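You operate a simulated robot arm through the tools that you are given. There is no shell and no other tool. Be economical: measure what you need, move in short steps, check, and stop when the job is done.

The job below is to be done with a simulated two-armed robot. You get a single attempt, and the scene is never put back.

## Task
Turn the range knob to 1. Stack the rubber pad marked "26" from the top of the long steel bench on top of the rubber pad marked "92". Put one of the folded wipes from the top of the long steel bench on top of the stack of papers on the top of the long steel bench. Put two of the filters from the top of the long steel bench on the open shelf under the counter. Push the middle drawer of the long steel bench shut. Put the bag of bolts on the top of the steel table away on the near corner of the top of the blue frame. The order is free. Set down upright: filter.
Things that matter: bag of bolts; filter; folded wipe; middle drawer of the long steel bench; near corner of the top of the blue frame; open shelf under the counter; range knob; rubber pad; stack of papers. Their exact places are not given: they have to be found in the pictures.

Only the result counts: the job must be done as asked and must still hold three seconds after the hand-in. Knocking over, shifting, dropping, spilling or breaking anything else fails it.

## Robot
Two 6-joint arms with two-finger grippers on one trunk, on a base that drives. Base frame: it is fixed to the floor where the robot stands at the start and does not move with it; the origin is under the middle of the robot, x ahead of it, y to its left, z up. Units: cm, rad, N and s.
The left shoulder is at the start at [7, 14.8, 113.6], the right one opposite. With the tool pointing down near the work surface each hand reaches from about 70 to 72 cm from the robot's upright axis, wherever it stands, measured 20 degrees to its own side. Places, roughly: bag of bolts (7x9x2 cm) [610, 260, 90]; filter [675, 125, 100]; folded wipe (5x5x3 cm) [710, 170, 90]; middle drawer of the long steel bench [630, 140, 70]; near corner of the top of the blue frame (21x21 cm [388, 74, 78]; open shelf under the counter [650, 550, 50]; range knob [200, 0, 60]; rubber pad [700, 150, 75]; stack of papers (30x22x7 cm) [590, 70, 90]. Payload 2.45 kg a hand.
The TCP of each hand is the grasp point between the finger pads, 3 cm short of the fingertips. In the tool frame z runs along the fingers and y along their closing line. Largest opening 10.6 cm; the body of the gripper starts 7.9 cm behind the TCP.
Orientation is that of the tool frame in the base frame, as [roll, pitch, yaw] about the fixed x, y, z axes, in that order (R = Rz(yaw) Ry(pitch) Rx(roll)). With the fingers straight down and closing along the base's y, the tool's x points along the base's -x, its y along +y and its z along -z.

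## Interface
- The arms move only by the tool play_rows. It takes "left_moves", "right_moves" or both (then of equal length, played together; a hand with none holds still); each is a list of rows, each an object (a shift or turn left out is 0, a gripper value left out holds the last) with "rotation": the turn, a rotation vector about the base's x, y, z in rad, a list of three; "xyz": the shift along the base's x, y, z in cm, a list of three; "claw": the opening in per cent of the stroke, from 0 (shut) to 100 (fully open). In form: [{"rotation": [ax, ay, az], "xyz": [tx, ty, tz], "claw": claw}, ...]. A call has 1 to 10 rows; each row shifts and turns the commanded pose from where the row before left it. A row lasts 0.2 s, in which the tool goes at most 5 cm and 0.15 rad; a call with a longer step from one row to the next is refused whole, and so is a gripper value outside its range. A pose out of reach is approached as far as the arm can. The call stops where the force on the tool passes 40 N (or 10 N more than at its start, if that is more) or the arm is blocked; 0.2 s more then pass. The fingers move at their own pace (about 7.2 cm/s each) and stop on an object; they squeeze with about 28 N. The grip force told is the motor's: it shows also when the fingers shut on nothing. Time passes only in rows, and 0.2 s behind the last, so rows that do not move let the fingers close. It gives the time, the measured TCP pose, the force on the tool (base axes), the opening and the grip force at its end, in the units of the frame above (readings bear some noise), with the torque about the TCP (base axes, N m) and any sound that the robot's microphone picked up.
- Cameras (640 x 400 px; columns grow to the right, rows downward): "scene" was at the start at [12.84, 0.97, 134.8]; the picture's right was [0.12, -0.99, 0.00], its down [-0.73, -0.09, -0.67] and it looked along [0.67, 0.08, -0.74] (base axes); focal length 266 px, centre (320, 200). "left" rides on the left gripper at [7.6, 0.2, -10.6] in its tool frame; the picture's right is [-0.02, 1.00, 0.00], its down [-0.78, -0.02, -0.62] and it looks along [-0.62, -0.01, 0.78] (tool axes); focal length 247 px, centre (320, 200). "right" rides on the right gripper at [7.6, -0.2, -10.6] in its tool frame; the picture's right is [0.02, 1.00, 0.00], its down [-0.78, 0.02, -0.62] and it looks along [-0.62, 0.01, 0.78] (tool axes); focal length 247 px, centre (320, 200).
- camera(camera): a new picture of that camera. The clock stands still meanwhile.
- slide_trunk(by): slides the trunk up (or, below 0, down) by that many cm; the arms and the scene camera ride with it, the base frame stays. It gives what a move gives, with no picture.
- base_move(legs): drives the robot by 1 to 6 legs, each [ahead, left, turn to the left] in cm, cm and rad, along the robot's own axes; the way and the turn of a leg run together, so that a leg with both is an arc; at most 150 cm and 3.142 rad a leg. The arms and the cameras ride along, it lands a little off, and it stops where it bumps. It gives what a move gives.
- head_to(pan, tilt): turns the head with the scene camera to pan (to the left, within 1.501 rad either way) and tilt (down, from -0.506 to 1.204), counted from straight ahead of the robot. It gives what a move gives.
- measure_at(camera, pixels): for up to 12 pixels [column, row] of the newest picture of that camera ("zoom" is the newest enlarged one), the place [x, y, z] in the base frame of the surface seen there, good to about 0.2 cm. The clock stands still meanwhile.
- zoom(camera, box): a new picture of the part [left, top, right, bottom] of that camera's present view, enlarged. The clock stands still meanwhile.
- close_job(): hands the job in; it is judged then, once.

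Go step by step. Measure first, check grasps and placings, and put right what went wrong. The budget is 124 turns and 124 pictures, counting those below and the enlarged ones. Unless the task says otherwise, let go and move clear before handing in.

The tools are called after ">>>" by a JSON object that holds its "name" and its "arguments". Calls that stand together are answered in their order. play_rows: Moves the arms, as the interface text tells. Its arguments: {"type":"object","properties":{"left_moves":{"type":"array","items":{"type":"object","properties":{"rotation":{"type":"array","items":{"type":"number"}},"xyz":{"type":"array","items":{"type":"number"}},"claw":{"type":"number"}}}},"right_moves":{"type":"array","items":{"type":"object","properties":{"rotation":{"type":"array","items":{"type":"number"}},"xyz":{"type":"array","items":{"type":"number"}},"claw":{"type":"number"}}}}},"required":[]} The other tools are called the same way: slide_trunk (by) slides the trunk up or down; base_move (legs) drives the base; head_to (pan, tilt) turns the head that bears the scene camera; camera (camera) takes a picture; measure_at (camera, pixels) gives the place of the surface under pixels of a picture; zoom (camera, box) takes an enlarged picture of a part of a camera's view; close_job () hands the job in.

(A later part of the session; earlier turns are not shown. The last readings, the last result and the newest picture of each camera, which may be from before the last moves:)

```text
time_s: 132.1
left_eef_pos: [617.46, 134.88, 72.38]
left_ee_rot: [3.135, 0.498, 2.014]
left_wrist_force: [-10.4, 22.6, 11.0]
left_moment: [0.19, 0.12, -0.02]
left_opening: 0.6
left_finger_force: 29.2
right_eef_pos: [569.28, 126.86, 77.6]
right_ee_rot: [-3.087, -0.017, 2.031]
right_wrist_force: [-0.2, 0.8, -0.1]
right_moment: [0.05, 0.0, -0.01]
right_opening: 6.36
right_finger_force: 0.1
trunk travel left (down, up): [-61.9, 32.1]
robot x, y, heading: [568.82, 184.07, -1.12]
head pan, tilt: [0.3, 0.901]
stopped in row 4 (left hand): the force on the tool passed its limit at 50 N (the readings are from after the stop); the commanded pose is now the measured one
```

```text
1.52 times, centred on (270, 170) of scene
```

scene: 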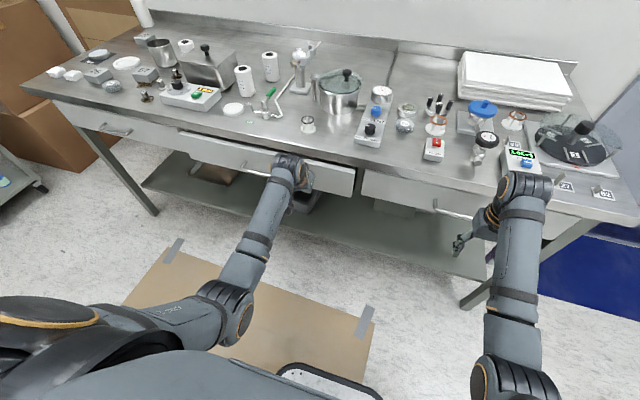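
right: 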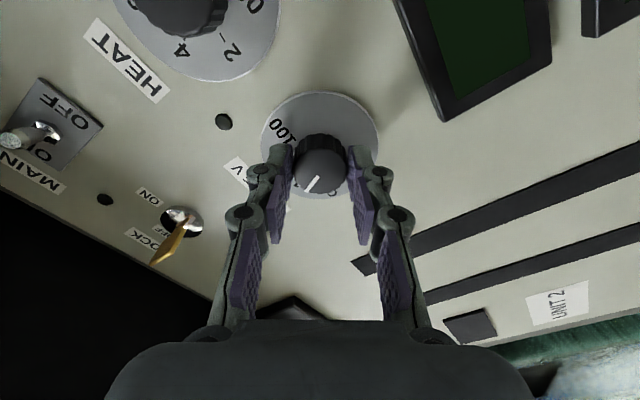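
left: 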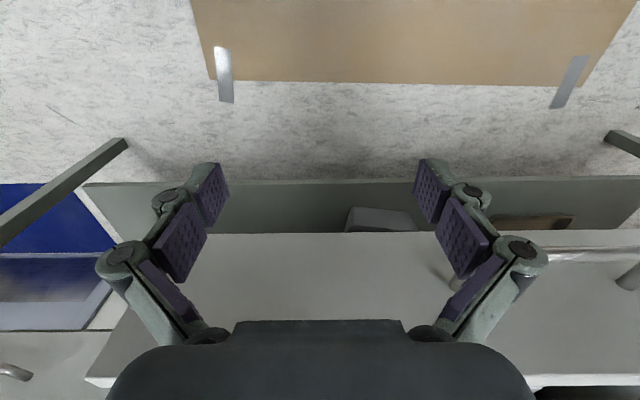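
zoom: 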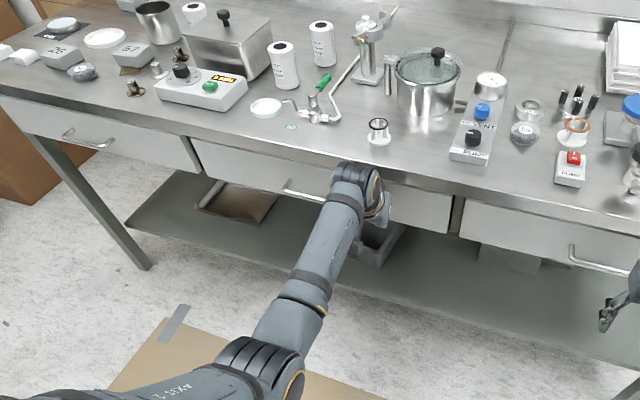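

The drawer is shut flush with its neighbours. I'll pull the left hand back, untilt it, raise the trunk and move left along the bench toward the pads.

>>> {"name": "play_rows", "arguments": {"left_moves": [{"xyz": [-1.1, 2.24, 0]}, {"xyz": [-1.8, 3.6, 0]}, {"xyz": [-1.8, 3.6, 0]}, {"xyz": [-1.8, 3.6, 0], "rotation": [0.112, 0.055, 0], "claw": 100}, {"xyz": [-1.8, 3.6, 0], "rotation": [0.112, 0.055, 0]}, {"xyz": [-0.9, 1.8, 0], "rotation": [0.112, 0.055, 0]}, {"rotation": [0.112, 0.055, 0]}]}}

>>> {"name": "slide_trunk", "arguments": {"by": 26}}

>>> {"name": "base_move", "arguments": {"legs": [[0, 85, 0], [15, 0, 0]]}}

>>> {"name": "head_to", "arguments": {"pan": 0.35, "tilt": 0.85}}

>>> {"name": "camera", "arguments": {"camera": "scene"}}

```text
time_s: 133.7
left_eef_pos: [608.67, 152.9, 72.2]
left_ee_rot: [-3.141, 0.0, 2.015]
left_wrist_force: [0.2, -0.3, 0.0]
left_moment: [-0.01, 0.02, 0.02]
left_opening: 10.6
left_finger_force: 0.0
right_eef_pos: [569.4, 126.57, 77.19]
right_ee_rot: [-3.088, -0.022, 2.028]
right_wrist_force: [-0.5, 0.1, 0.8]
right_moment: [-0.01, 0.02, -0.02]
right_opening: 6.34
right_finger_force: 0.0
trunk travel left (down, up): [-61.9, 32.1]
robot x, y, heading: [568.87, 184.11, -1.12]
head pan, tilt: [0.3, 0.901]
```

```text
time_s: 136.3
left_eef_pos: [608.68, 153.04, 98.22]
left_ee_rot: [3.14, 0.002, 2.016]
left_wrist_force: [0.2, -0.3, -0.1]
left_moment: [0.0, 0.04, -0.01]
left_opening: 10.58
left_finger_force: 0.0
right_eef_pos: [569.33, 126.45, 103.4]
right_ee_rot: [-3.088, -0.018, 2.029]
right_wrist_force: [-1.0, 0.2, 0.1]
right_moment: [-0.03, 0.0, -0.02]
right_opening: 6.36
right_finger_force: 0.2
trunk travel left (down, up): [-87.9, 6.1]
robot x, y, heading: [569.12, 184.08, -1.12]
head pan, tilt: [0.3, 0.901]
```

```text
time_s: 141.9
left_eef_pos: [692.51, 176.36, 98.25]
left_ee_rot: [3.141, 0.006, 2.008]
left_wrist_force: [-0.7, 1.0, -0.3]
left_moment: [-0.03, -0.01, 0.04]
left_opening: 10.6
left_finger_force: 0.1
right_eef_pos: [653.04, 150.63, 103.48]
right_ee_rot: [-3.087, -0.018, 2.02]
right_wrist_force: [-0.5, 0.8, 0.5]
right_moment: [0.01, -0.01, 0.0]
right_opening: 6.35
right_finger_force: 0.2
trunk travel left (down, up): [-87.9, 6.1]
robot x, y, heading: [652.99, 207.85, -1.132]
head pan, tilt: [0.3, 0.901]
```

```text
time_s: 142.5
left_eef_pos: [692.73, 176.37, 98.18]
left_ee_rot: [3.139, 0.004, 2.004]
left_wrist_force: [1.0, 0.0, 0.2]
left_moment: [-0.03, 0.0, 0.0]
left_opening: 10.62
left_finger_force: 0.1
right_eef_pos: [653.28, 150.49, 103.44]
right_ee_rot: [-3.087, -0.019, 2.02]
right_wrist_force: [0.2, 0.5, 0.0]
right_moment: [-0.01, -0.02, 0.02]
right_opening: 6.36
right_finger_force: 0.0
trunk travel left (down, up): [-87.9, 6.1]
robot x, y, heading: [653.3, 208.03, -1.127]
head pan, tilt: [0.351, 0.85]
```

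```text
71 pictures are left
```

scene: 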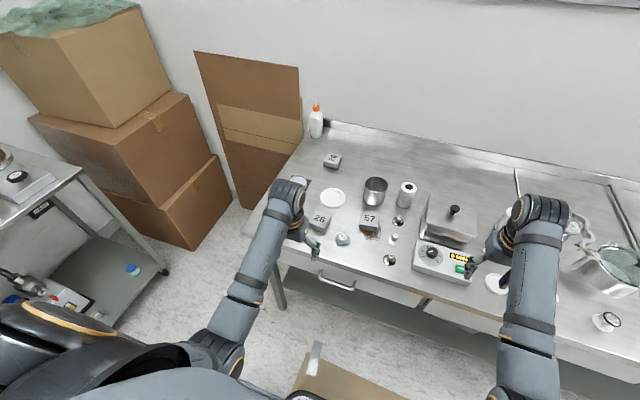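

Now close to the pads. I'll zoom and measure pads, wipes, filters.

>>> {"name": "zoom", "arguments": {"camera": "scene", "box": [260, 140, 420, 260]}}

>>> {"name": "measure_at", "arguments": {"camera": "scene", "pixels": [[333, 157], [319, 219], [370, 217], [330, 155], [407, 185], [320, 226], [340, 160], [326, 214], [333, 166], [250, 225], [330, 125]]}}

>>> {"name": "camera", "arguments": {"camera": "left"}}

```text
3.33 times, centred on (340, 200) of scene
```

zoom: 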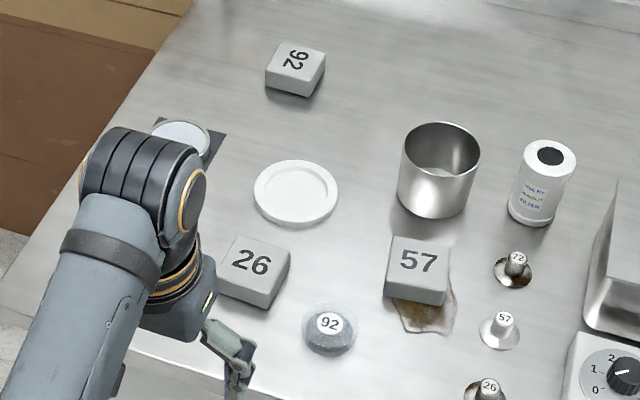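

```text
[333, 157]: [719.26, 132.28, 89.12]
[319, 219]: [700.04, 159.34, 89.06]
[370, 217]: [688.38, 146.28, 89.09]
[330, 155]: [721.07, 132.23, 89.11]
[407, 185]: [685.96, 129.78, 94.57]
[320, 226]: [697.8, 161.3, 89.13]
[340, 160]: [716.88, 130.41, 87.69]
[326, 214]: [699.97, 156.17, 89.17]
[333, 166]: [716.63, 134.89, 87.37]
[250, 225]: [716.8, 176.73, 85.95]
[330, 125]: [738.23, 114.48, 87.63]
```

```text
69 pictures are left
```

left: 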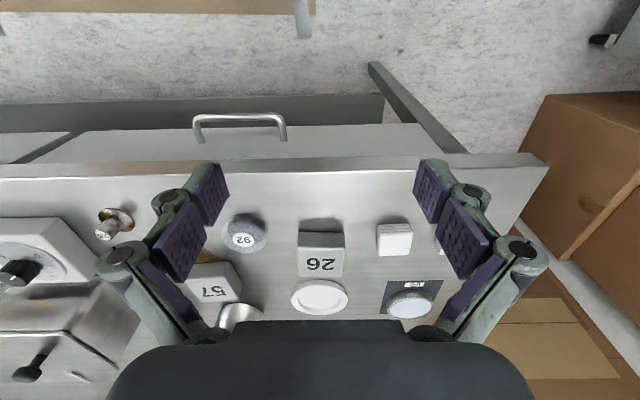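

The far pad's mark could be 92 or an inverted 26; I'll zoom in heavily to read the shape of its "2".

>>> {"name": "zoom", "arguments": {"camera": "scene", "box": [320, 146, 346, 168]}}

>>> {"name": "measure_at", "arguments": {"camera": "left", "pixels": [[320, 262], [300, 275], [342, 275], [300, 242], [343, 240], [320, 225], [394, 240], [380, 240], [410, 240], [395, 228], [395, 254], [437, 240]]}}

```text
16.00 times, centred on (333, 157) of scene
```

zoom: 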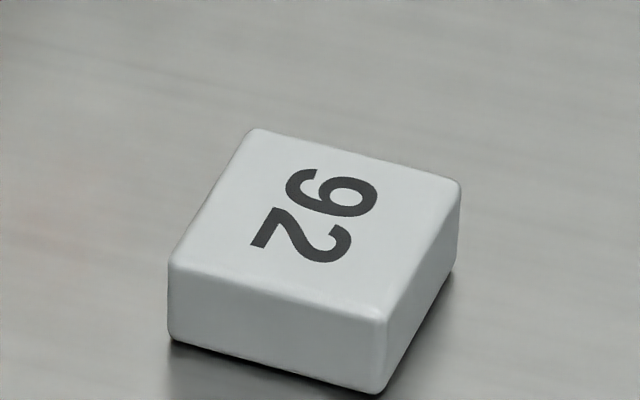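

```text
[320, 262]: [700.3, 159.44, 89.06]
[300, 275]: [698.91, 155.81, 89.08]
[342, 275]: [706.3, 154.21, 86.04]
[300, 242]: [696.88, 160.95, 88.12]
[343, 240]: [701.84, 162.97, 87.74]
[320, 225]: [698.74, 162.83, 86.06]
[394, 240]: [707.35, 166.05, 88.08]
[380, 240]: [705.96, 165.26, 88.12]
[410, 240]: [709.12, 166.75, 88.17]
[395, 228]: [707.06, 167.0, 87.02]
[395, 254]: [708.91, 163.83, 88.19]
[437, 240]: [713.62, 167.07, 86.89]
```

The curve of the "2" points right, so the far pad is truly "92" (center ≈[719,132.5,89]); pad 26's center is ≈[700.6,158.7,89]. Pad 92 lies deep, so I'll check the floor space at the bench's end.

>>> {"name": "measure_at", "arguments": {"camera": "scene", "pixels": [[225, 240], [195, 245], [240, 200], [215, 155], [160, 270], [165, 245], [85, 170], [245, 235], [300, 150], [190, 105], [150, 290]]}}

>>> {"name": "zoom", "arguments": {"camera": "scene", "box": [320, 146, 346, 168]}}

>>> {"name": "measure_at", "arguments": {"camera": "zoom", "pixels": [[258, 138], [450, 185], [380, 305], [178, 262], [318, 222]]}}

```text
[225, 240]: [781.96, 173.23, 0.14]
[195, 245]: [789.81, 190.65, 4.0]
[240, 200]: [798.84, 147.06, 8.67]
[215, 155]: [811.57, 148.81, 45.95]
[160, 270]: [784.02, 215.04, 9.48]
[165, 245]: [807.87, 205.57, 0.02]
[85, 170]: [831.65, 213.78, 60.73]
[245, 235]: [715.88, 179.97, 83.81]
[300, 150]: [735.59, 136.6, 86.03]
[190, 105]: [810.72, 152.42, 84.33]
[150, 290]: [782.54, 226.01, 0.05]
```

```text
16.00 times, centred on (333, 157) of scene
```

zoom: 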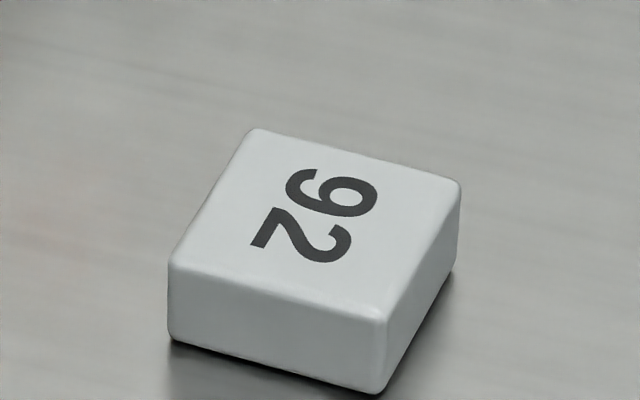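

```text
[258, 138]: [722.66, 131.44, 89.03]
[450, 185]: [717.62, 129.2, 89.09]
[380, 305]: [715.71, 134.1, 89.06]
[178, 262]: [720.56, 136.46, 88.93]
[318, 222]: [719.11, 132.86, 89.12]
```

The spot near (748,192) at the bench end is free and puts pads and wipes within ~67 cm. I'll go there in steps, turning to face the bench end diagonally.

>>> {"name": "slide_trunk", "arguments": {"by": 5}}

>>> {"name": "base_move", "arguments": {"legs": [[14, 62, 0], [0, 0, -1.073]]}}

>>> {"name": "head_to", "arguments": {"pan": 1.2, "tilt": 0.8}}

>>> {"name": "camera", "arguments": {"camera": "scene"}}

>>> {"name": "measure_at", "arguments": {"camera": "scene", "pixels": [[100, 200], [200, 200], [300, 200], [400, 200], [100, 300], [200, 300], [300, 100], [400, 100], [500, 200], [200, 100], [100, 100]]}}

```text
time_s: 143.4
left_eef_pos: [692.68, 176.29, 103.13]
left_ee_rot: [3.141, 0.002, 2.006]
left_wrist_force: [0.9, -0.7, 0.1]
left_moment: [-0.02, 0.0, -0.02]
left_opening: 10.6
left_finger_force: 0.0
right_eef_pos: [653.24, 150.48, 108.24]
right_ee_rot: [-3.087, -0.02, 2.019]
right_wrist_force: [0.2, -0.7, -0.3]
right_moment: [0.0, 0.01, -0.01]
right_opening: 6.35
right_finger_force: 0.0
trunk travel left (down, up): [-92.9, 1.1]
robot x, y, heading: [653.25, 207.61, -1.123]
head pan, tilt: [0.351, 0.85]
```

```text
time_s: 149.7
left_eef_pos: [707.13, 172.22, 103.12]
left_ee_rot: [3.141, 0.003, 0.943]
left_wrist_force: [-0.1, -0.5, -0.4]
left_moment: [0.0, -0.04, -0.02]
left_opening: 10.61
left_finger_force: 0.0
right_eef_pos: [665.32, 194.16, 108.35]
right_ee_rot: [-3.089, -0.02, 0.954]
right_wrist_force: [0.6, -0.3, -0.4]
right_moment: [0.02, 0.01, -0.02]
right_opening: 6.39
right_finger_force: 0.1
trunk travel left (down, up): [-92.9, 1.1]
robot x, y, heading: [715.31, 222.03, -2.193]
head pan, tilt: [0.351, 0.85]
```

```text
time_s: 150.9
left_eef_pos: [707.04, 172.2, 103.22]
left_ee_rot: [-3.141, 0.0, 0.943]
left_wrist_force: [0.3, -0.5, -0.4]
left_moment: [0.04, -0.01, 0.01]
left_opening: 10.59
left_finger_force: 0.0
right_eef_pos: [665.25, 194.21, 108.4]
right_ee_rot: [-3.087, -0.019, 0.956]
right_wrist_force: [-0.7, -0.7, 0.8]
right_moment: [-0.01, -0.02, 0.0]
right_opening: 6.35
right_finger_force: 0.0
trunk travel left (down, up): [-92.9, 1.1]
robot x, y, heading: [715.79, 222.17, -2.191]
head pan, tilt: [1.201, 0.799]
```

```text
66 pictures are left
```

scene: 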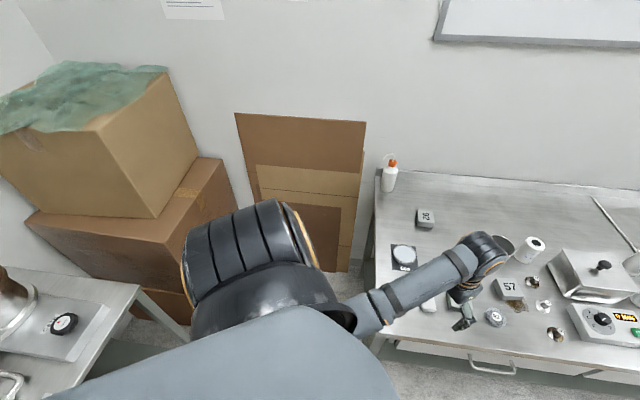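

```text
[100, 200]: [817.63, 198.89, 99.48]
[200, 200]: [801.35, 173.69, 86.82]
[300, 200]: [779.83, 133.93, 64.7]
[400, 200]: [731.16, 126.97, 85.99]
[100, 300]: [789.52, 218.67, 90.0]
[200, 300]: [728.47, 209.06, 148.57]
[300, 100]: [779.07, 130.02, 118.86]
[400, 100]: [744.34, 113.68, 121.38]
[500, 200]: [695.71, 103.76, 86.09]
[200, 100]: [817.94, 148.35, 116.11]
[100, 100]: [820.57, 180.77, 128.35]
```

The spot is free (table corner ~38 cm away). Sliding left into place.

>>> {"name": "base_move", "arguments": {"legs": [[6, 39, 0]]}}

>>> {"name": "head_to", "arguments": {"pan": 0.1, "tilt": 0.9}}

>>> {"name": "camera", "arguments": {"camera": "scene"}}

```text
time_s: 153.3
left_eef_pos: [734.82, 145.01, 103.2]
left_ee_rot: [-3.141, 0.001, 0.946]
left_wrist_force: [-0.6, 0.0, 0.4]
left_moment: [-0.06, -0.03, 0.02]
left_opening: 10.61
left_finger_force: 0.1
right_eef_pos: [692.97, 167.04, 108.37]
right_ee_rot: [-3.087, -0.018, 0.959]
right_wrist_force: [-0.7, 0.5, -0.6]
right_moment: [0.0, 0.0, 0.01]
right_opening: 6.34
right_finger_force: 0.1
trunk travel left (down, up): [-92.9, 1.1]
robot x, y, heading: [743.31, 194.76, -2.188]
head pan, tilt: [1.201, 0.799]
```

```text
time_s: 154.7
left_eef_pos: [734.99, 144.92, 103.2]
left_ee_rot: [-3.139, 0.001, 0.945]
left_wrist_force: [-0.2, 0.4, -0.1]
left_moment: [-0.02, -0.05, 0.0]
left_opening: 10.6
left_finger_force: 0.0
right_eef_pos: [693.05, 166.76, 108.35]
right_ee_rot: [-3.087, -0.022, 0.959]
right_wrist_force: [0.1, 0.7, 1.2]
right_moment: [0.01, -0.01, 0.02]
right_opening: 6.37
right_finger_force: 0.1
trunk travel left (down, up): [-92.9, 1.1]
robot x, y, heading: [743.07, 195.12, -2.191]
head pan, tilt: [0.099, 0.901]
```

```text
65 pictures are left
```

scene: 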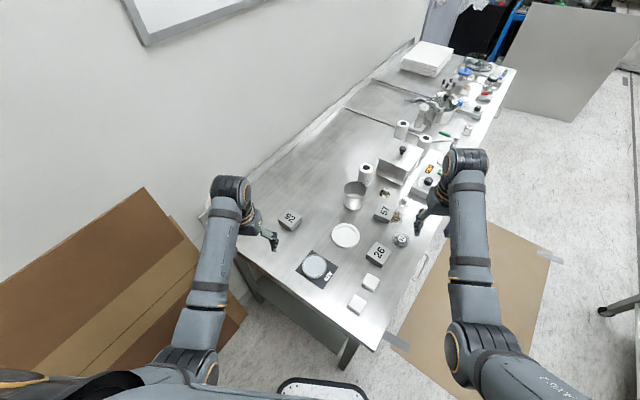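

All targets are in view: pad 26 (378,254), pad 92 (290,219), wipes (371,283) and (357,303). I'll measure pad 26's corners and the wipes precisely.

>>> {"name": "zoom", "arguments": {"camera": "scene", "box": [340, 235, 404, 317]}}

>>> {"name": "measure_at", "arguments": {"camera": "zoom", "pixels": [[330, 40], [380, 85], [340, 135], [285, 80], [330, 90], [310, 235], [240, 335], [270, 235], [320, 205], [200, 335], [250, 300]]}}

```text
4.88 times, centred on (372, 276) of scene
```

zoom: 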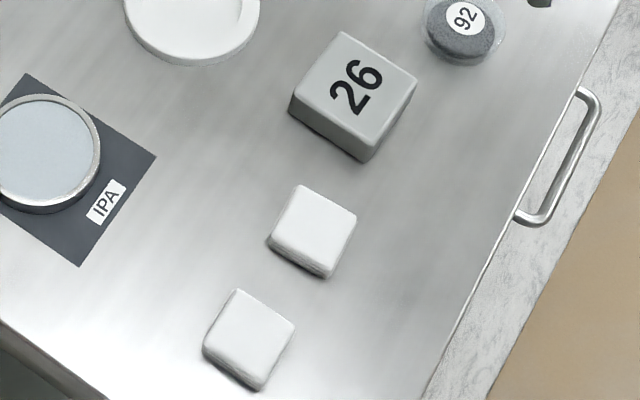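

```text
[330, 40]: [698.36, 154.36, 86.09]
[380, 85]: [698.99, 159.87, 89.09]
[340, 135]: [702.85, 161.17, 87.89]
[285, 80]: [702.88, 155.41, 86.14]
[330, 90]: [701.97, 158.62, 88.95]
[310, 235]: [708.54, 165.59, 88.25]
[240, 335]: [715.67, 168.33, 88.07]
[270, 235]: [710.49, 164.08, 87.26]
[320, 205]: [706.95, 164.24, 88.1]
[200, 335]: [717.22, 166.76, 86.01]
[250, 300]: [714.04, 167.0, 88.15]
```

Pad 26's centre is about [700.4,159.2], pad 92's [719.1,132.8]. I'll bring the left hand over pad 26 (closing across the bench depth), swing the right hand outside the bench, then lower the trunk.

>>> {"name": "play_rows", "arguments": {"left_moves": [{"xyz": [-4.3, 1.8, 1], "rotation": [0, 0, -0.06]}, {"xyz": [-4.3, 1.8, 1], "rotation": [0, 0, -0.06]}, {"xyz": [-4.3, 1.8, 1], "rotation": [0, 0, -0.06]}, {"xyz": [-4.3, 1.8, 1], "rotation": [0, 0, -0.06]}, {"xyz": [-4.3, 1.8, 1], "rotation": [0, 0, -0.06]}, {"xyz": [-4.3, 1.8, 1], "rotation": [0, 0, -0.06]}, {"xyz": [-4.3, 1.8, 1], "rotation": [0, 0, -0.06]}, {"xyz": [-4.4, 1.7, 1], "rotation": [0, 0, -0.05], "claw": 85}, {}], "right_moves": [{"xyz": [-3.66, 2.61, 1]}, {"xyz": [-3.66, 2.61, 1]}, {"xyz": [-3.66, 2.61, 1]}, {"xyz": [-3.66, 2.61, 1]}, {"xyz": [-2, 1.5, 1]}, {}, {}, {}, {}]}}

>>> {"name": "slide_trunk", "arguments": {"by": -12}}

>>> {"name": "camera", "arguments": {"camera": "left"}}

```text
time_s: 155.5
left_eef_pos: [731.38, 143.62, 103.87]
left_ee_rot: [2.949, -0.05, 0.834]
left_wrist_force: [0.1, -1.0, -0.4]
left_moment: [0.04, -0.02, -0.02]
left_opening: 10.59
left_finger_force: 0.1
left hand out of reach, approached as far as the arm can: row 3, 4
right_eef_pos: [682.64, 174.06, 111.14]
right_ee_rot: [-3.086, -0.021, 0.958]
right_wrist_force: [-0.8, 0.5, -1.3]
right_moment: [0.0, 0.05, -0.01]
right_opening: 6.33
right_finger_force: 0.0
trunk travel left (down, up): [-92.9, 1.1]
robot x, y, heading: [743.37, 194.53, -2.189]
head pan, tilt: [0.099, 0.901]
stopped in row 4 (left hand): the arm was blocked; the commanded pose is now the measured one
```

```text
time_s: 157.0
left_eef_pos: [731.52, 143.73, 91.95]
left_ee_rot: [2.949, -0.05, 0.832]
left_wrist_force: [0.2, 0.0, 0.4]
left_moment: [0.02, 0.01, 0.01]
left_opening: 10.58
left_finger_force: 0.0
right_eef_pos: [682.56, 174.26, 99.24]
right_ee_rot: [-3.087, -0.023, 0.957]
right_wrist_force: [0.6, 0.1, 0.3]
right_moment: [-0.01, 0.0, -0.01]
right_opening: 6.36
right_finger_force: 0.1
trunk travel left (down, up): [-80.9, 13.1]
robot x, y, heading: [743.43, 194.85, -2.193]
head pan, tilt: [0.099, 0.901]
```

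```text
63 pictures are left
```

left: 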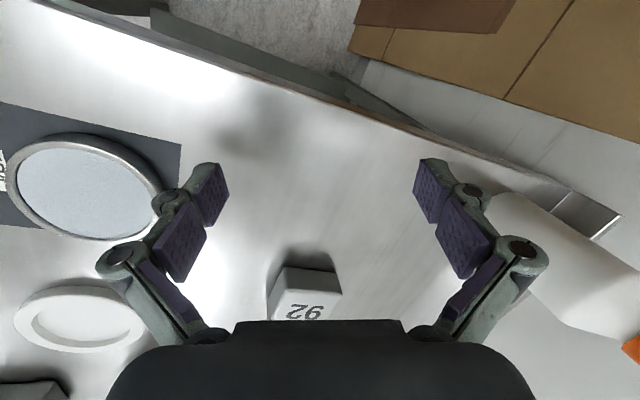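

The left hand hit its fold limit; I'll move it forward and up first, straighten it, then sideways toward pad 26.

>>> {"name": "play_rows", "arguments": {"left_moves": [{"xyz": [-2, -2.8, 3]}, {"xyz": [-2, -2.8, 3], "rotation": [0.046, 0.087, 0]}, {"xyz": [-2, -2.8, 2], "rotation": [0.046, 0.087, 0]}, {"xyz": [-2.5, -3.5, 2], "rotation": [0, 0, -0.1]}, {"xyz": [-3, 3.9, 0], "rotation": [0, 0, -0.12]}, {"xyz": [-3, 3.9, 0], "rotation": [0, 0, -0.12]}, {"xyz": [-3, 3.9, 0]}, {"xyz": [-3, 3.9, 0]}, {"xyz": [-3, 3.9, 0]}, {"xyz": [-3, 3.9, 0]}]}}

```text
time_s: 159.2
left_eef_pos: [704.89, 145.24, 100.37]
left_ee_rot: [3.14, 0.002, 0.483]
left_wrist_force: [-0.3, -0.1, -0.5]
left_moment: [-0.03, -0.04, 0.02]
left_opening: 10.6
left_finger_force: 0.1
left hand out of reach, approached as far as the arm can: row 8, 9, 10
right_eef_pos: [682.36, 174.34, 99.02]
right_ee_rot: [-3.09, -0.021, 0.956]
right_wrist_force: [0.7, -0.1, -0.2]
right_moment: [-0.03, -0.03, 0.0]
right_opening: 6.33
right_finger_force: 0.0
trunk travel left (down, up): [-80.9, 13.1]
robot x, y, heading: [742.95, 194.54, -2.189]
head pan, tilt: [0.099, 0.901]
```

The hand stalls 10 cm short in y, a near-limit at this height; lowering the command should let it in.

>>> {"name": "play_rows", "arguments": {"left_moves": [{"xyz": [0, 0, -2.5]}, {"xyz": [0, 0, -2.5]}, {"xyz": [0, 0, -2]}, {}]}}

```text
time_s: 160.2
left_eef_pos: [706.2, 145.21, 93.37]
left_ee_rot: [3.137, -0.001, 0.488]
left_wrist_force: [-0.7, 0.0, 0.2]
left_moment: [0.01, 0.01, 0.02]
left_opening: 10.6
left_finger_force: 0.0
left hand out of reach, approached as far as the arm can: row 3
right_eef_pos: [682.47, 174.22, 99.19]
right_ee_rot: [-3.087, -0.021, 0.955]
right_wrist_force: [0.3, -0.6, -0.5]
right_moment: [-0.03, -0.01, 0.01]
right_opening: 6.37
right_finger_force: 0.0
trunk travel left (down, up): [-80.9, 13.1]
robot x, y, heading: [743.29, 194.82, -2.19]
head pan, tilt: [0.099, 0.901]
```

The left arm can't cross over to the right side, so I'll shift the base right by ~25 cm to put pad 26 on the left side.

>>> {"name": "play_rows", "arguments": {"left_moves": [{"xyz": [0, 0, 4]}, {"xyz": [0, 0, 4]}]}}

>>> {"name": "base_move", "arguments": {"legs": [[-4, -25, 0]]}}

>>> {"name": "camera", "arguments": {"camera": "left"}}

```text
time_s: 160.8
left_eef_pos: [706.53, 144.65, 101.13]
left_ee_rot: [3.139, -0.005, 0.493]
left_wrist_force: [-0.1, 0.6, 0.6]
left_moment: [-0.01, 0.01, 0.03]
left_opening: 10.6
left_finger_force: 0.1
left hand out of reach, approached as far as the arm can: row 2
right_eef_pos: [682.37, 174.34, 99.16]
right_ee_rot: [-3.086, -0.022, 0.957]
right_wrist_force: [-1.2, 0.9, -0.3]
right_moment: [0.0, 0.01, 0.02]
right_opening: 6.36
right_finger_force: 0.1
trunk travel left (down, up): [-80.9, 13.1]
robot x, y, heading: [743.31, 194.64, -2.192]
head pan, tilt: [0.099, 0.901]
```

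```text
time_s: 162.6
left_eef_pos: [688.03, 162.69, 101.17]
left_ee_rot: [3.139, -0.003, 0.489]
left_wrist_force: [0.0, 0.6, -0.5]
left_moment: [0.04, 0.03, 0.02]
left_opening: 10.59
left_finger_force: 0.0
right_eef_pos: [664.15, 192.09, 99.21]
right_ee_rot: [-3.086, -0.02, 0.959]
right_wrist_force: [0.3, -0.8, 0.4]
right_moment: [-0.02, -0.01, 0.01]
right_opening: 6.37
right_finger_force: 0.1
trunk travel left (down, up): [-80.9, 13.1]
robot x, y, heading: [724.5, 213.15, -2.186]
head pan, tilt: [0.099, 0.901]
```

```text
62 pictures are left
```

left: 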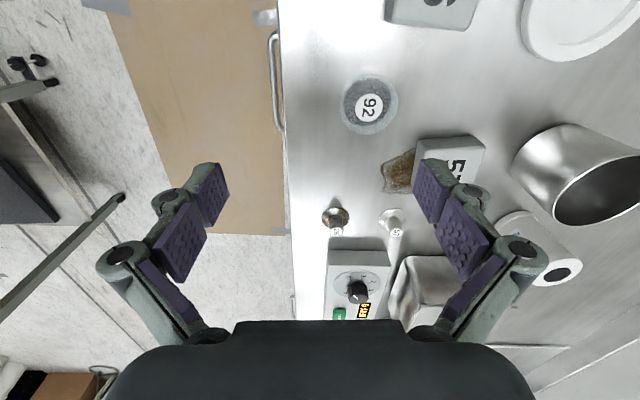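

Moving the left hand over pad 26 and partly down, then looking.

>>> {"name": "play_rows", "arguments": {"left_moves": [{"xyz": [4.2, -1.2, 0], "claw": 85}, {"xyz": [4.2, -1.2, 0]}, {"xyz": [4, -1.1, 0]}, {"xyz": [0, 0, -4]}, {}]}}

>>> {"name": "camera", "arguments": {"camera": "left"}}

```text
time_s: 163.8
left_eef_pos: [700.48, 159.34, 97.01]
left_ee_rot: [3.138, -0.001, 0.49]
left_wrist_force: [0.5, -0.3, 0.3]
left_moment: [-0.03, 0.05, -0.01]
left_opening: 9.0
left_finger_force: 0.1
right_eef_pos: [664.02, 192.34, 99.17]
right_ee_rot: [-3.088, -0.021, 0.959]
right_wrist_force: [0.5, 0.4, 0.1]
right_moment: [0.0, 0.03, 0.0]
right_opening: 6.4
right_finger_force: 0.1
trunk travel left (down, up): [-80.9, 13.1]
robot x, y, heading: [724.68, 213.13, -2.19]
head pan, tilt: [0.099, 0.901]
```

```text
61 pictures are left
```

left: 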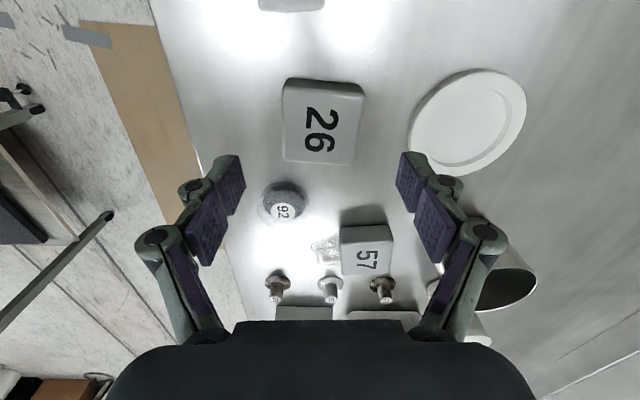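

Pad 26 is centred between the fingers. The tips extend 3 cm below the TCP, so I descend to z≈89.5 and grip.

>>> {"name": "play_rows", "arguments": {"left_moves": [{"xyz": [0, 0, -3]}, {"xyz": [0, 0, -3]}, {"xyz": [0, 0, -1.4]}, {}, {"claw": 0}, {}, {}, {}]}}

```text
time_s: 165.6
left_eef_pos: [700.47, 159.25, 89.58]
left_ee_rot: [3.137, -0.002, 0.491]
left_wrist_force: [-0.1, 0.2, 0.4]
left_moment: [-0.02, -0.04, -0.04]
left_opening: 6.38
left_finger_force: 28.2
right_eef_pos: [664.08, 192.24, 99.16]
right_ee_rot: [-3.087, -0.022, 0.959]
right_wrist_force: [0.0, 0.3, 0.2]
right_moment: [-0.02, 0.0, 0.0]
right_opening: 6.36
right_finger_force: 0.0
trunk travel left (down, up): [-80.9, 13.1]
robot x, y, heading: [724.54, 212.7, -2.19]
head pan, tilt: [0.099, 0.901]
```

Gripped at 6.4 cm. Lifting and checking.

>>> {"name": "play_rows", "arguments": {"left_moves": [{"xyz": [0, 0, 2]}, {"xyz": [0, 0, 3]}, {"xyz": [0, 0, 3]}, {"xyz": [0, 0, 3]}, {}]}}

>>> {"name": "base_move", "arguments": {"legs": [[4, 25, 0]]}}

>>> {"name": "camera", "arguments": {"camera": "scene"}}

>>> {"name": "camera", "arguments": {"camera": "left"}}

```text
time_s: 166.8
left_eef_pos: [700.46, 159.27, 100.81]
left_ee_rot: [3.137, -0.002, 0.489]
left_wrist_force: [0.6, 0.0, -0.8]
left_moment: [-0.03, -0.03, 0.01]
left_opening: 6.36
left_finger_force: 27.8
right_eef_pos: [664.0, 192.23, 99.25]
right_ee_rot: [-3.087, -0.02, 0.959]
right_wrist_force: [-0.2, -0.3, 0.0]
right_moment: [-0.01, 0.04, 0.0]
right_opening: 6.35
right_finger_force: 0.0
trunk travel left (down, up): [-80.9, 13.1]
robot x, y, heading: [724.6, 212.82, -2.192]
head pan, tilt: [0.099, 0.901]
```

```text
time_s: 168.7
left_eef_pos: [718.68, 141.34, 100.8]
left_ee_rot: [3.138, -0.003, 0.491]
left_wrist_force: [-0.3, 0.8, -1.0]
left_moment: [0.01, 0.0, 0.01]
left_opening: 6.28
left_finger_force: 28.2
right_eef_pos: [682.47, 174.34, 99.17]
right_ee_rot: [-3.089, -0.022, 0.958]
right_wrist_force: [0.9, 0.5, 0.1]
right_moment: [0.0, -0.03, 0.0]
right_opening: 6.36
right_finger_force: 0.0
trunk travel left (down, up): [-80.9, 13.1]
robot x, y, heading: [743.17, 194.92, -2.192]
head pan, tilt: [0.099, 0.901]
```

```text
60 pictures are left
```

scene: 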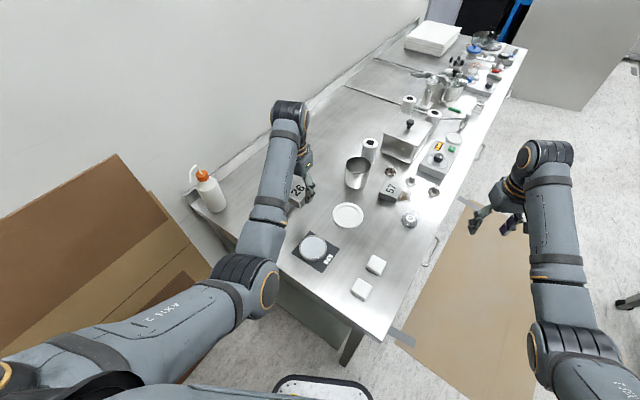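

```text
59 pictures are left
```

left: 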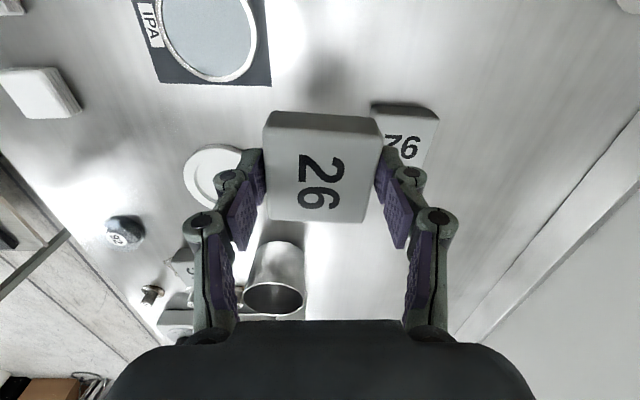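

Pad 26 is held firmly. I'll move over pad 92 and lower to place at TCP z≈92.8.

>>> {"name": "play_rows", "arguments": {"left_moves": [{"xyz": [0.2, -4.2, 0]}, {"xyz": [0.2, -4.3, 0]}, {"xyz": [0, 0, -3]}, {"xyz": [0, 0, -2.5]}, {}]}}

>>> {"name": "camera", "arguments": {"camera": "left"}}

>>> {"name": "zoom", "arguments": {"camera": "scene", "box": [250, 180, 330, 240]}}

```text
time_s: 169.9
left_eef_pos: [719.21, 132.79, 95.22]
left_ee_rot: [3.139, -0.002, 0.492]
left_wrist_force: [0.6, 0.8, -0.4]
left_moment: [-0.01, 0.01, 0.0]
left_opening: 6.33
left_finger_force: 28.1
right_eef_pos: [682.57, 174.3, 99.2]
right_ee_rot: [-3.085, -0.021, 0.957]
right_wrist_force: [-0.9, 0.5, 0.0]
right_moment: [-0.06, -0.01, 0.0]
right_opening: 6.38
right_finger_force: 0.0
trunk travel left (down, up): [-80.9, 13.1]
robot x, y, heading: [742.79, 194.82, -2.191]
head pan, tilt: [0.099, 0.901]
```

```text
58 pictures are left
```

left: 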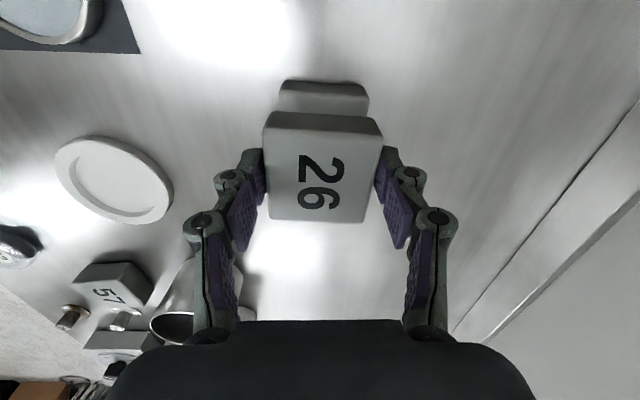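

```text
6.67 times, centred on (290, 210) of scene
```

zoom: 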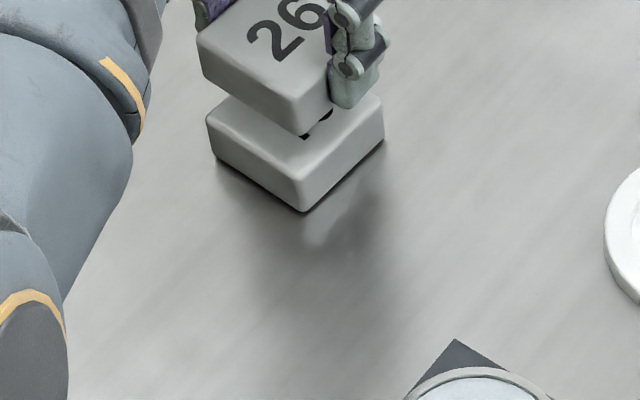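

The pads line up well. Lowering 2.4 cm and releasing.

>>> {"name": "play_rows", "arguments": {"left_moves": [{"xyz": [0, 0, -1.2]}, {"xyz": [0, 0, -1.2]}, {}, {"claw": 85}, {}, {}, {"xyz": [0, 0, 3]}, {"xyz": [0, 0, 4]}, {"xyz": [0, 0, 4]}]}}

>>> {"name": "zoom", "arguments": {"camera": "scene", "box": [230, 140, 410, 320]}}

```text
time_s: 171.9
left_eef_pos: [719.21, 132.94, 103.93]
left_ee_rot: [3.139, 0.0, 0.491]
left_wrist_force: [0.3, -0.3, -0.1]
left_moment: [-0.02, 0.0, -0.02]
left_opening: 9.01
left_finger_force: 0.0
right_eef_pos: [682.51, 174.32, 99.21]
right_ee_rot: [-3.088, -0.022, 0.958]
right_wrist_force: [0.7, -1.0, -0.1]
right_moment: [-0.02, 0.01, 0.01]
right_opening: 6.35
right_finger_force: 0.0
trunk travel left (down, up): [-80.9, 13.1]
robot x, y, heading: [742.89, 195.32, -2.194]
head pan, tilt: [0.099, 0.901]
```

```text
2.22 times, centred on (320, 230) of scene
```

zoom: 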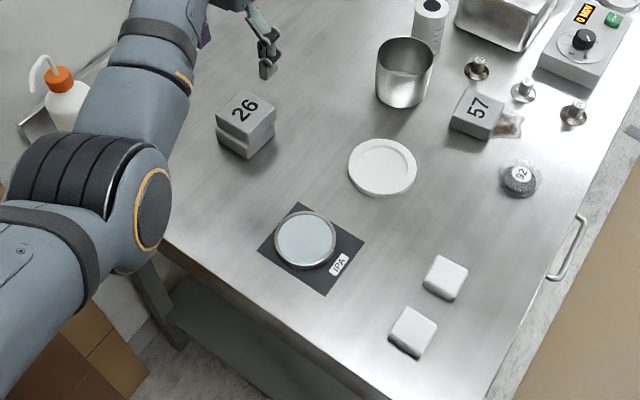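

Pad 26 is stacked squarely on 92. Next I'll take the wipe at ≈[707.9,165.6,88] with the right hand, approaching low along the front edge.

>>> {"name": "play_rows", "arguments": {"right_moves": [{"xyz": [0, 0, -2.5], "rotation": [0, 0, -0.1], "claw": 90}, {"xyz": [0, 0, -2.5], "rotation": [0, 0, -0.1]}, {"xyz": [4.2, -1.5, 0], "rotation": [0, 0, -0.1]}, {"xyz": [4.2, -1.5, 0], "rotation": [0, 0, -0.1]}, {"xyz": [4.2, -1.4, 0], "rotation": [0, 0, -0.1]}, {"xyz": [4.2, -1.4, 0]}, {"xyz": [4.2, -1.4, 0]}, {"xyz": [4.3, -1.5, 0]}, {}]}}

>>> {"name": "camera", "arguments": {"camera": "right"}}

```text
time_s: 173.8
left_eef_pos: [719.12, 132.96, 104.03]
left_ee_rot: [3.138, -0.002, 0.491]
left_wrist_force: [-0.9, -0.4, -1.5]
left_moment: [-0.03, -0.01, 0.0]
left_opening: 9.01
left_finger_force: 0.2
right_eef_pos: [699.08, 170.89, 93.33]
right_ee_rot: [-2.912, 0.091, 0.426]
right_wrist_force: [-1.4, 0.6, 0.0]
right_moment: [-0.02, -0.01, 0.02]
right_opening: 9.53
right_finger_force: 0.1
right hand out of reach, approached as far as the arm can: row 6
trunk travel left (down, up): [-80.9, 13.1]
robot x, y, heading: [743.31, 194.88, -2.194]
head pan, tilt: [0.099, 0.901]
stopped in row 9 (right hand): the arm was blocked; the commanded pose is now the measured one
```

```text
55 pictures are left
```

right: 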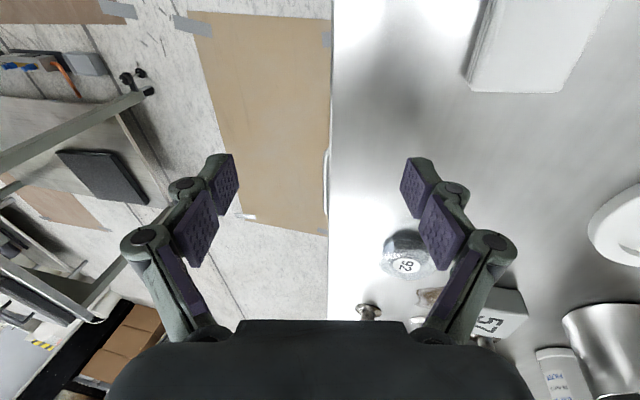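

The right arm folds too far; I'll retract it outside the bench and shift the base so the left hand can take the wipe.

>>> {"name": "play_rows", "arguments": {"right_moves": [{"xyz": [-3.6, 2.6, 0.5], "rotation": [-0.085, -0.088, 0]}, {"xyz": [-3.6, 2.6, 0.5], "rotation": [-0.085, -0.088, 0]}, {"xyz": [-3.6, 2.6, 1]}, {"xyz": [-3.6, 2.6, 1]}, {}]}}

>>> {"name": "base_move", "arguments": {"legs": [[-12, -23, 0]]}}

>>> {"name": "camera", "arguments": {"camera": "left"}}

```text
time_s: 175.0
left_eef_pos: [719.12, 132.81, 103.92]
left_ee_rot: [3.141, -0.001, 0.49]
left_wrist_force: [-0.2, -0.2, -0.2]
left_moment: [0.0, 0.0, 0.0]
left_opening: 9.02
left_finger_force: 0.1
right_eef_pos: [684.92, 181.19, 96.19]
right_ee_rot: [3.141, -0.001, 0.417]
right_wrist_force: [0.7, -1.1, 0.8]
right_moment: [0.01, 0.01, -0.03]
right_opening: 9.52
right_finger_force: 0.1
trunk travel left (down, up): [-80.9, 13.1]
robot x, y, heading: [742.91, 194.8, -2.188]
head pan, tilt: [0.099, 0.901]
```

```text
time_s: 176.8
left_eef_pos: [707.94, 155.62, 103.88]
left_ee_rot: [3.14, -0.002, 0.495]
left_wrist_force: [0.7, 0.4, 1.3]
left_moment: [0.0, 0.05, 0.02]
left_opening: 9.01
left_finger_force: 0.0
right_eef_pos: [673.41, 203.91, 96.14]
right_ee_rot: [3.141, -0.002, 0.42]
right_wrist_force: [-0.4, -0.2, -1.0]
right_moment: [0.01, -0.01, 0.02]
right_opening: 9.56
right_finger_force: 0.0
trunk travel left (down, up): [-80.9, 13.1]
robot x, y, heading: [731.13, 217.72, -2.186]
head pan, tilt: [0.099, 0.901]
```

```text
54 pictures are left
```

left: 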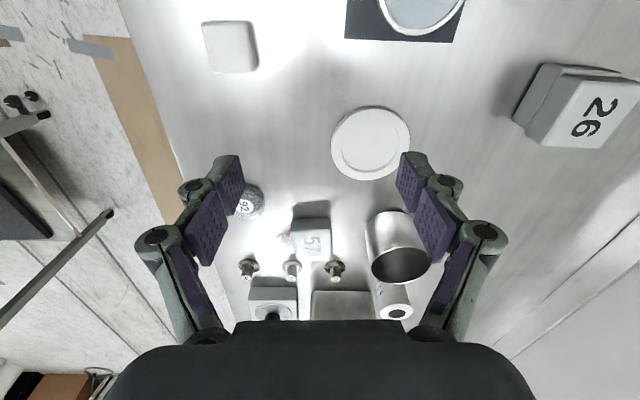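

The wipe is at (230,47) in the left view; I'll measure it and move over it at lower height.

>>> {"name": "measure_at", "arguments": {"camera": "left", "pixels": [[228, 47], [208, 30], [250, 30], [250, 68], [212, 68], [230, 28], [230, 68]]}}

>>> {"name": "play_rows", "arguments": {"left_moves": [{"xyz": [0, 3.5, -1]}, {"xyz": [0, 3.5, -2]}, {"xyz": [0, 3, -3]}, {"xyz": [0, 0, -3]}, {}]}}

>>> {"name": "camera", "arguments": {"camera": "left"}}

```text
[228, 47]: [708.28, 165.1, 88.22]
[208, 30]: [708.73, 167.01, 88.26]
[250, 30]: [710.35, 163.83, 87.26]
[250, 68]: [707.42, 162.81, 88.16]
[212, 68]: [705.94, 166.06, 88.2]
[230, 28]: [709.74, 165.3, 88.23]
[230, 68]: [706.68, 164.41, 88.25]
```

```text
time_s: 178.0
left_eef_pos: [707.87, 165.67, 94.97]
left_ee_rot: [3.137, -0.003, 0.495]
left_wrist_force: [0.0, -0.1, 0.0]
left_moment: [0.01, -0.03, 0.0]
left_opening: 9.01
left_finger_force: 0.1
right_eef_pos: [673.34, 204.01, 96.33]
right_ee_rot: [3.139, 0.001, 0.421]
right_wrist_force: [0.0, 1.4, -0.1]
right_moment: [0.03, 0.02, -0.02]
right_opening: 9.53
right_finger_force: 0.0
trunk travel left (down, up): [-80.9, 13.1]
robot x, y, heading: [731.86, 217.77, -2.188]
head pan, tilt: [0.099, 0.901]
```

```text
53 pictures are left
```

left: 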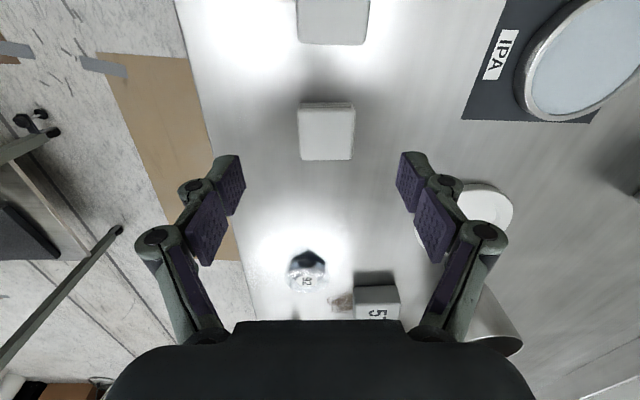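

Aligned. Descending and gripping the wipe.

>>> {"name": "play_rows", "arguments": {"left_moves": [{"xyz": [0.2, -0.4, -3]}, {"xyz": [0, 0, -2.5]}, {}, {"claw": 0}, {}, {}, {}, {"xyz": [0, 0, 3]}, {"xyz": [0, 0, 4]}, {"xyz": [0, 0, 4]}]}}

>>> {"name": "camera", "arguments": {"camera": "left"}}

```text
time_s: 180.2
left_eef_pos: [708.17, 165.29, 100.64]
left_ee_rot: [3.138, -0.001, 0.493]
left_wrist_force: [1.0, 0.0, 0.1]
left_moment: [0.01, -0.01, 0.0]
left_opening: 4.05
left_finger_force: 28.0
right_eef_pos: [673.31, 204.06, 96.19]
right_ee_rot: [3.139, -0.003, 0.42]
right_wrist_force: [0.2, -0.5, 0.2]
right_moment: [0.0, 0.0, -0.03]
right_opening: 9.54
right_finger_force: 0.1
trunk travel left (down, up): [-80.9, 13.1]
robot x, y, heading: [731.52, 218.04, -2.192]
head pan, tilt: [0.099, 0.901]
```

```text
52 pictures are left
```

left: 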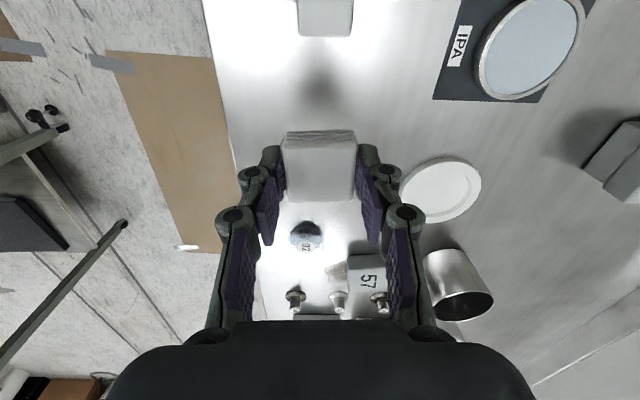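

The wipe is held (4 cm). I'll carry it around to the bench's other end, beside the paper stack: first back out to the aisle and along it.

>>> {"name": "base_move", "arguments": {"legs": [[15.2, -48.8, 0], [83.6, -45.2, 0], [83.6, -45.2, 0], [24, -34, 0], [0, 0, 2.19]]}}

>>> {"name": "head_to", "arguments": {"pan": -0.3, "tilt": 0.6}}

>>> {"name": "camera", "arguments": {"camera": "scene"}}

```text
time_s: 199.8
left_eef_pos: [526.61, 157.41, 100.31]
left_ee_rot: [3.139, -0.002, 2.684]
left_wrist_force: [-0.3, -0.3, -0.9]
left_moment: [0.0, 0.01, -0.01]
left_opening: 4.06
left_finger_force: 28.3
right_eef_pos: [515.34, 106.64, 96.18]
right_ee_rot: [3.141, -0.002, 2.609]
right_wrist_force: [1.1, -0.2, -0.2]
right_moment: [0.02, -0.01, -0.03]
right_opening: 9.53
right_finger_force: 0.0
trunk travel left (down, up): [-80.9, 13.1]
robot x, y, heading: [470.31, 146.03, 0.001]
head pan, tilt: [0.099, 0.901]
```

```text
time_s: 200.6
left_eef_pos: [526.51, 157.23, 100.39]
left_ee_rot: [3.139, -0.002, 2.682]
left_wrist_force: [0.5, -0.4, -0.2]
left_moment: [-0.01, -0.01, 0.02]
left_opening: 4.05
left_finger_force: 28.2
right_eef_pos: [515.51, 106.76, 96.28]
right_ee_rot: [3.141, -0.002, 2.609]
right_wrist_force: [0.0, -0.5, 0.2]
right_moment: [0.01, -0.01, 0.01]
right_opening: 9.52
right_finger_force: 0.1
trunk travel left (down, up): [-80.9, 13.1]
robot x, y, heading: [470.73, 146.13, 0.004]
head pan, tilt: [-0.3, 0.6]
```

```text
51 pictures are left
```

scene: 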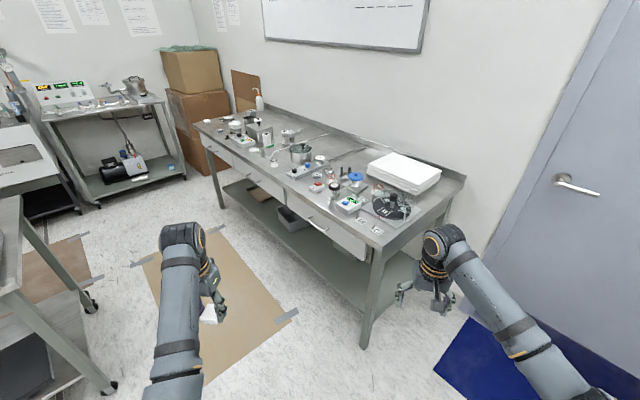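

The paper stack (405,172) and the free floor by the bench end are visible; a blue panel lies at (510,370). Measuring those.

>>> {"name": "measure_at", "arguments": {"camera": "scene", "pixels": [[455, 355], [470, 320], [545, 395], [368, 162], [393, 152], [441, 172], [415, 192], [405, 172], [462, 182], [370, 250], [560, 280], [500, 290]]}}

>>> {"name": "zoom", "arguments": {"camera": "scene", "box": [180, 110, 480, 300]}}

```text
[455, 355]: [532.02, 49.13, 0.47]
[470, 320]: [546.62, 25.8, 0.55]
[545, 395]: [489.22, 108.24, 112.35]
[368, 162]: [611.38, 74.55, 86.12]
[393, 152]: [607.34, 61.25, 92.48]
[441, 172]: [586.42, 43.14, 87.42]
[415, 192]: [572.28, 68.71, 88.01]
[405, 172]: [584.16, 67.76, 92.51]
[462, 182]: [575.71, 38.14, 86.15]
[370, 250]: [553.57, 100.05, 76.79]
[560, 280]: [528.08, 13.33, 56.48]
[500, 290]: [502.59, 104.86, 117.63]
```

```text
2.11 times, centred on (330, 205) of scene
```

zoom: 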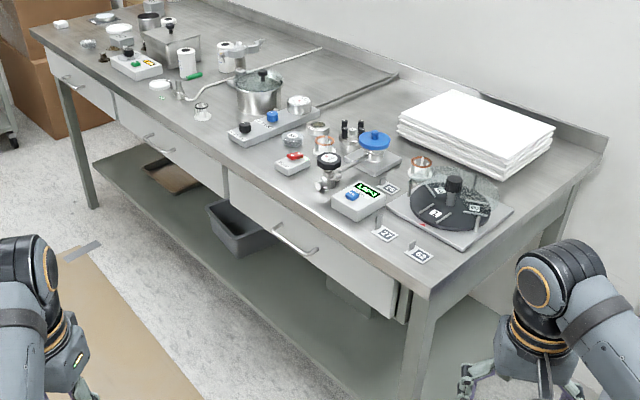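

The blue patch is just a floor mat. Papers' top centre is ≈[586,66.5,92.5]. I'll tuck the right hand in (to stay clear of the wall) and then drive around to the bench end.

>>> {"name": "play_rows", "arguments": {"right_moves": [{"xyz": [0, 2, -3]}, {"xyz": [0, 3.5, -2.5]}, {"xyz": [-1, 4, 0]}, {"xyz": [-1, 4, 0]}, {"xyz": [-1, 4, 0]}, {"xyz": [-1, 3, 0]}, {}]}}

>>> {"name": "base_move", "arguments": {"legs": [[0, -77, 0], [0, 0, -0.2], [30, 0, 0]]}}

>>> {"name": "camera", "arguments": {"camera": "scene"}}

```text
time_s: 202.2
left_eef_pos: [526.68, 157.37, 100.59]
left_ee_rot: [3.139, -0.001, 2.683]
left_wrist_force: [-0.3, -0.7, -0.1]
left_moment: [0.03, 0.01, -0.04]
left_opening: 4.06
left_finger_force: 28.1
right_eef_pos: [511.49, 127.11, 90.44]
right_ee_rot: [3.142, -0.004, 2.609]
right_wrist_force: [-1.1, -1.0, -1.1]
right_moment: [0.05, 0.03, -0.05]
right_opening: 9.53
right_finger_force: 0.0
trunk travel left (down, up): [-80.9, 13.1]
robot x, y, heading: [470.44, 146.29, -0.003]
head pan, tilt: [-0.3, 0.6]
```

```text
time_s: 208.8
left_eef_pos: [557.09, 63.16, 100.61]
left_ee_rot: [3.138, 0.0, 2.481]
left_wrist_force: [0.1, 0.0, 0.3]
left_moment: [-0.03, -0.01, -0.02]
left_opening: 4.06
left_finger_force: 28.5
right_eef_pos: [536.31, 36.68, 90.54]
right_ee_rot: [3.14, -0.001, 2.409]
right_wrist_force: [-0.8, -0.4, -0.1]
right_moment: [0.0, -0.02, -0.01]
right_opening: 9.54
right_finger_force: 0.1
trunk travel left (down, up): [-80.9, 13.1]
robot x, y, heading: [499.88, 63.57, -0.199]
head pan, tilt: [-0.3, 0.6]
```

```text
49 pictures are left
```

scene: 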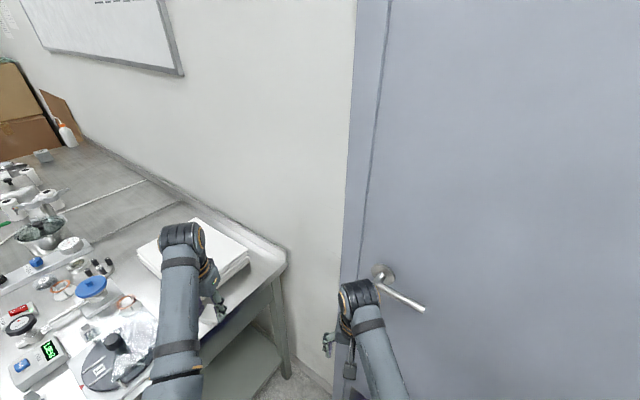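

I'll check the door handle and paper positions before moving closer.

>>> {"name": "measure_at", "arguments": {"camera": "scene", "pixels": [[385, 275], [405, 295], [424, 308], [225, 238], [245, 262], [195, 222], [210, 285], [145, 250], [285, 258], [330, 345]]}}

```text
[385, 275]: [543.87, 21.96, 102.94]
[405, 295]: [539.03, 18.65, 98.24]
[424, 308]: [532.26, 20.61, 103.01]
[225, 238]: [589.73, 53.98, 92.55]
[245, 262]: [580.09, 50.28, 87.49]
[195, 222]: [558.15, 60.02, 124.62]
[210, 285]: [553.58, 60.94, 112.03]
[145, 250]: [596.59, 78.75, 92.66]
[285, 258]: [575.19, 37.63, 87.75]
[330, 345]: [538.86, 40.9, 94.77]
```

Clear. Moving the left hand over the papers by base.

>>> {"name": "base_move", "arguments": {"legs": [[25.5, 10, 0]]}}

>>> {"name": "camera", "arguments": {"camera": "left"}}

```text
time_s: 210.7
left_eef_pos: [583.49, 68.12, 100.41]
left_ee_rot: [3.138, -0.002, 2.486]
left_wrist_force: [0.1, 0.6, 0.4]
left_moment: [0.0, 0.0, 0.03]
left_opening: 4.05
left_finger_force: 28.1
right_eef_pos: [563.0, 41.42, 90.51]
right_ee_rot: [3.139, -0.001, 2.412]
right_wrist_force: [0.4, 0.0, 0.3]
right_moment: [0.01, 0.01, 0.0]
right_opening: 9.52
right_finger_force: 0.1
trunk travel left (down, up): [-80.9, 13.1]
robot x, y, heading: [526.66, 68.27, -0.198]
head pan, tilt: [-0.3, 0.6]
```

```text
48 pictures are left
```

left: 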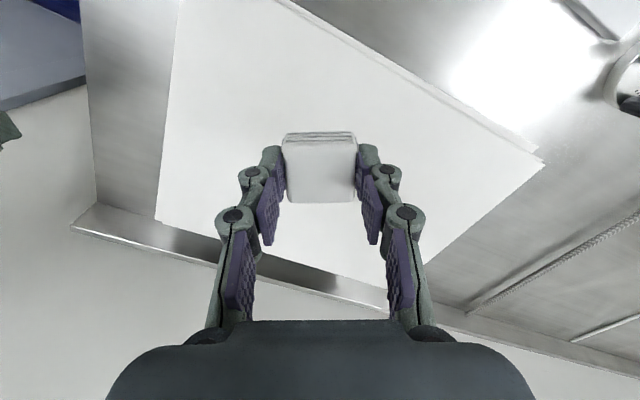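

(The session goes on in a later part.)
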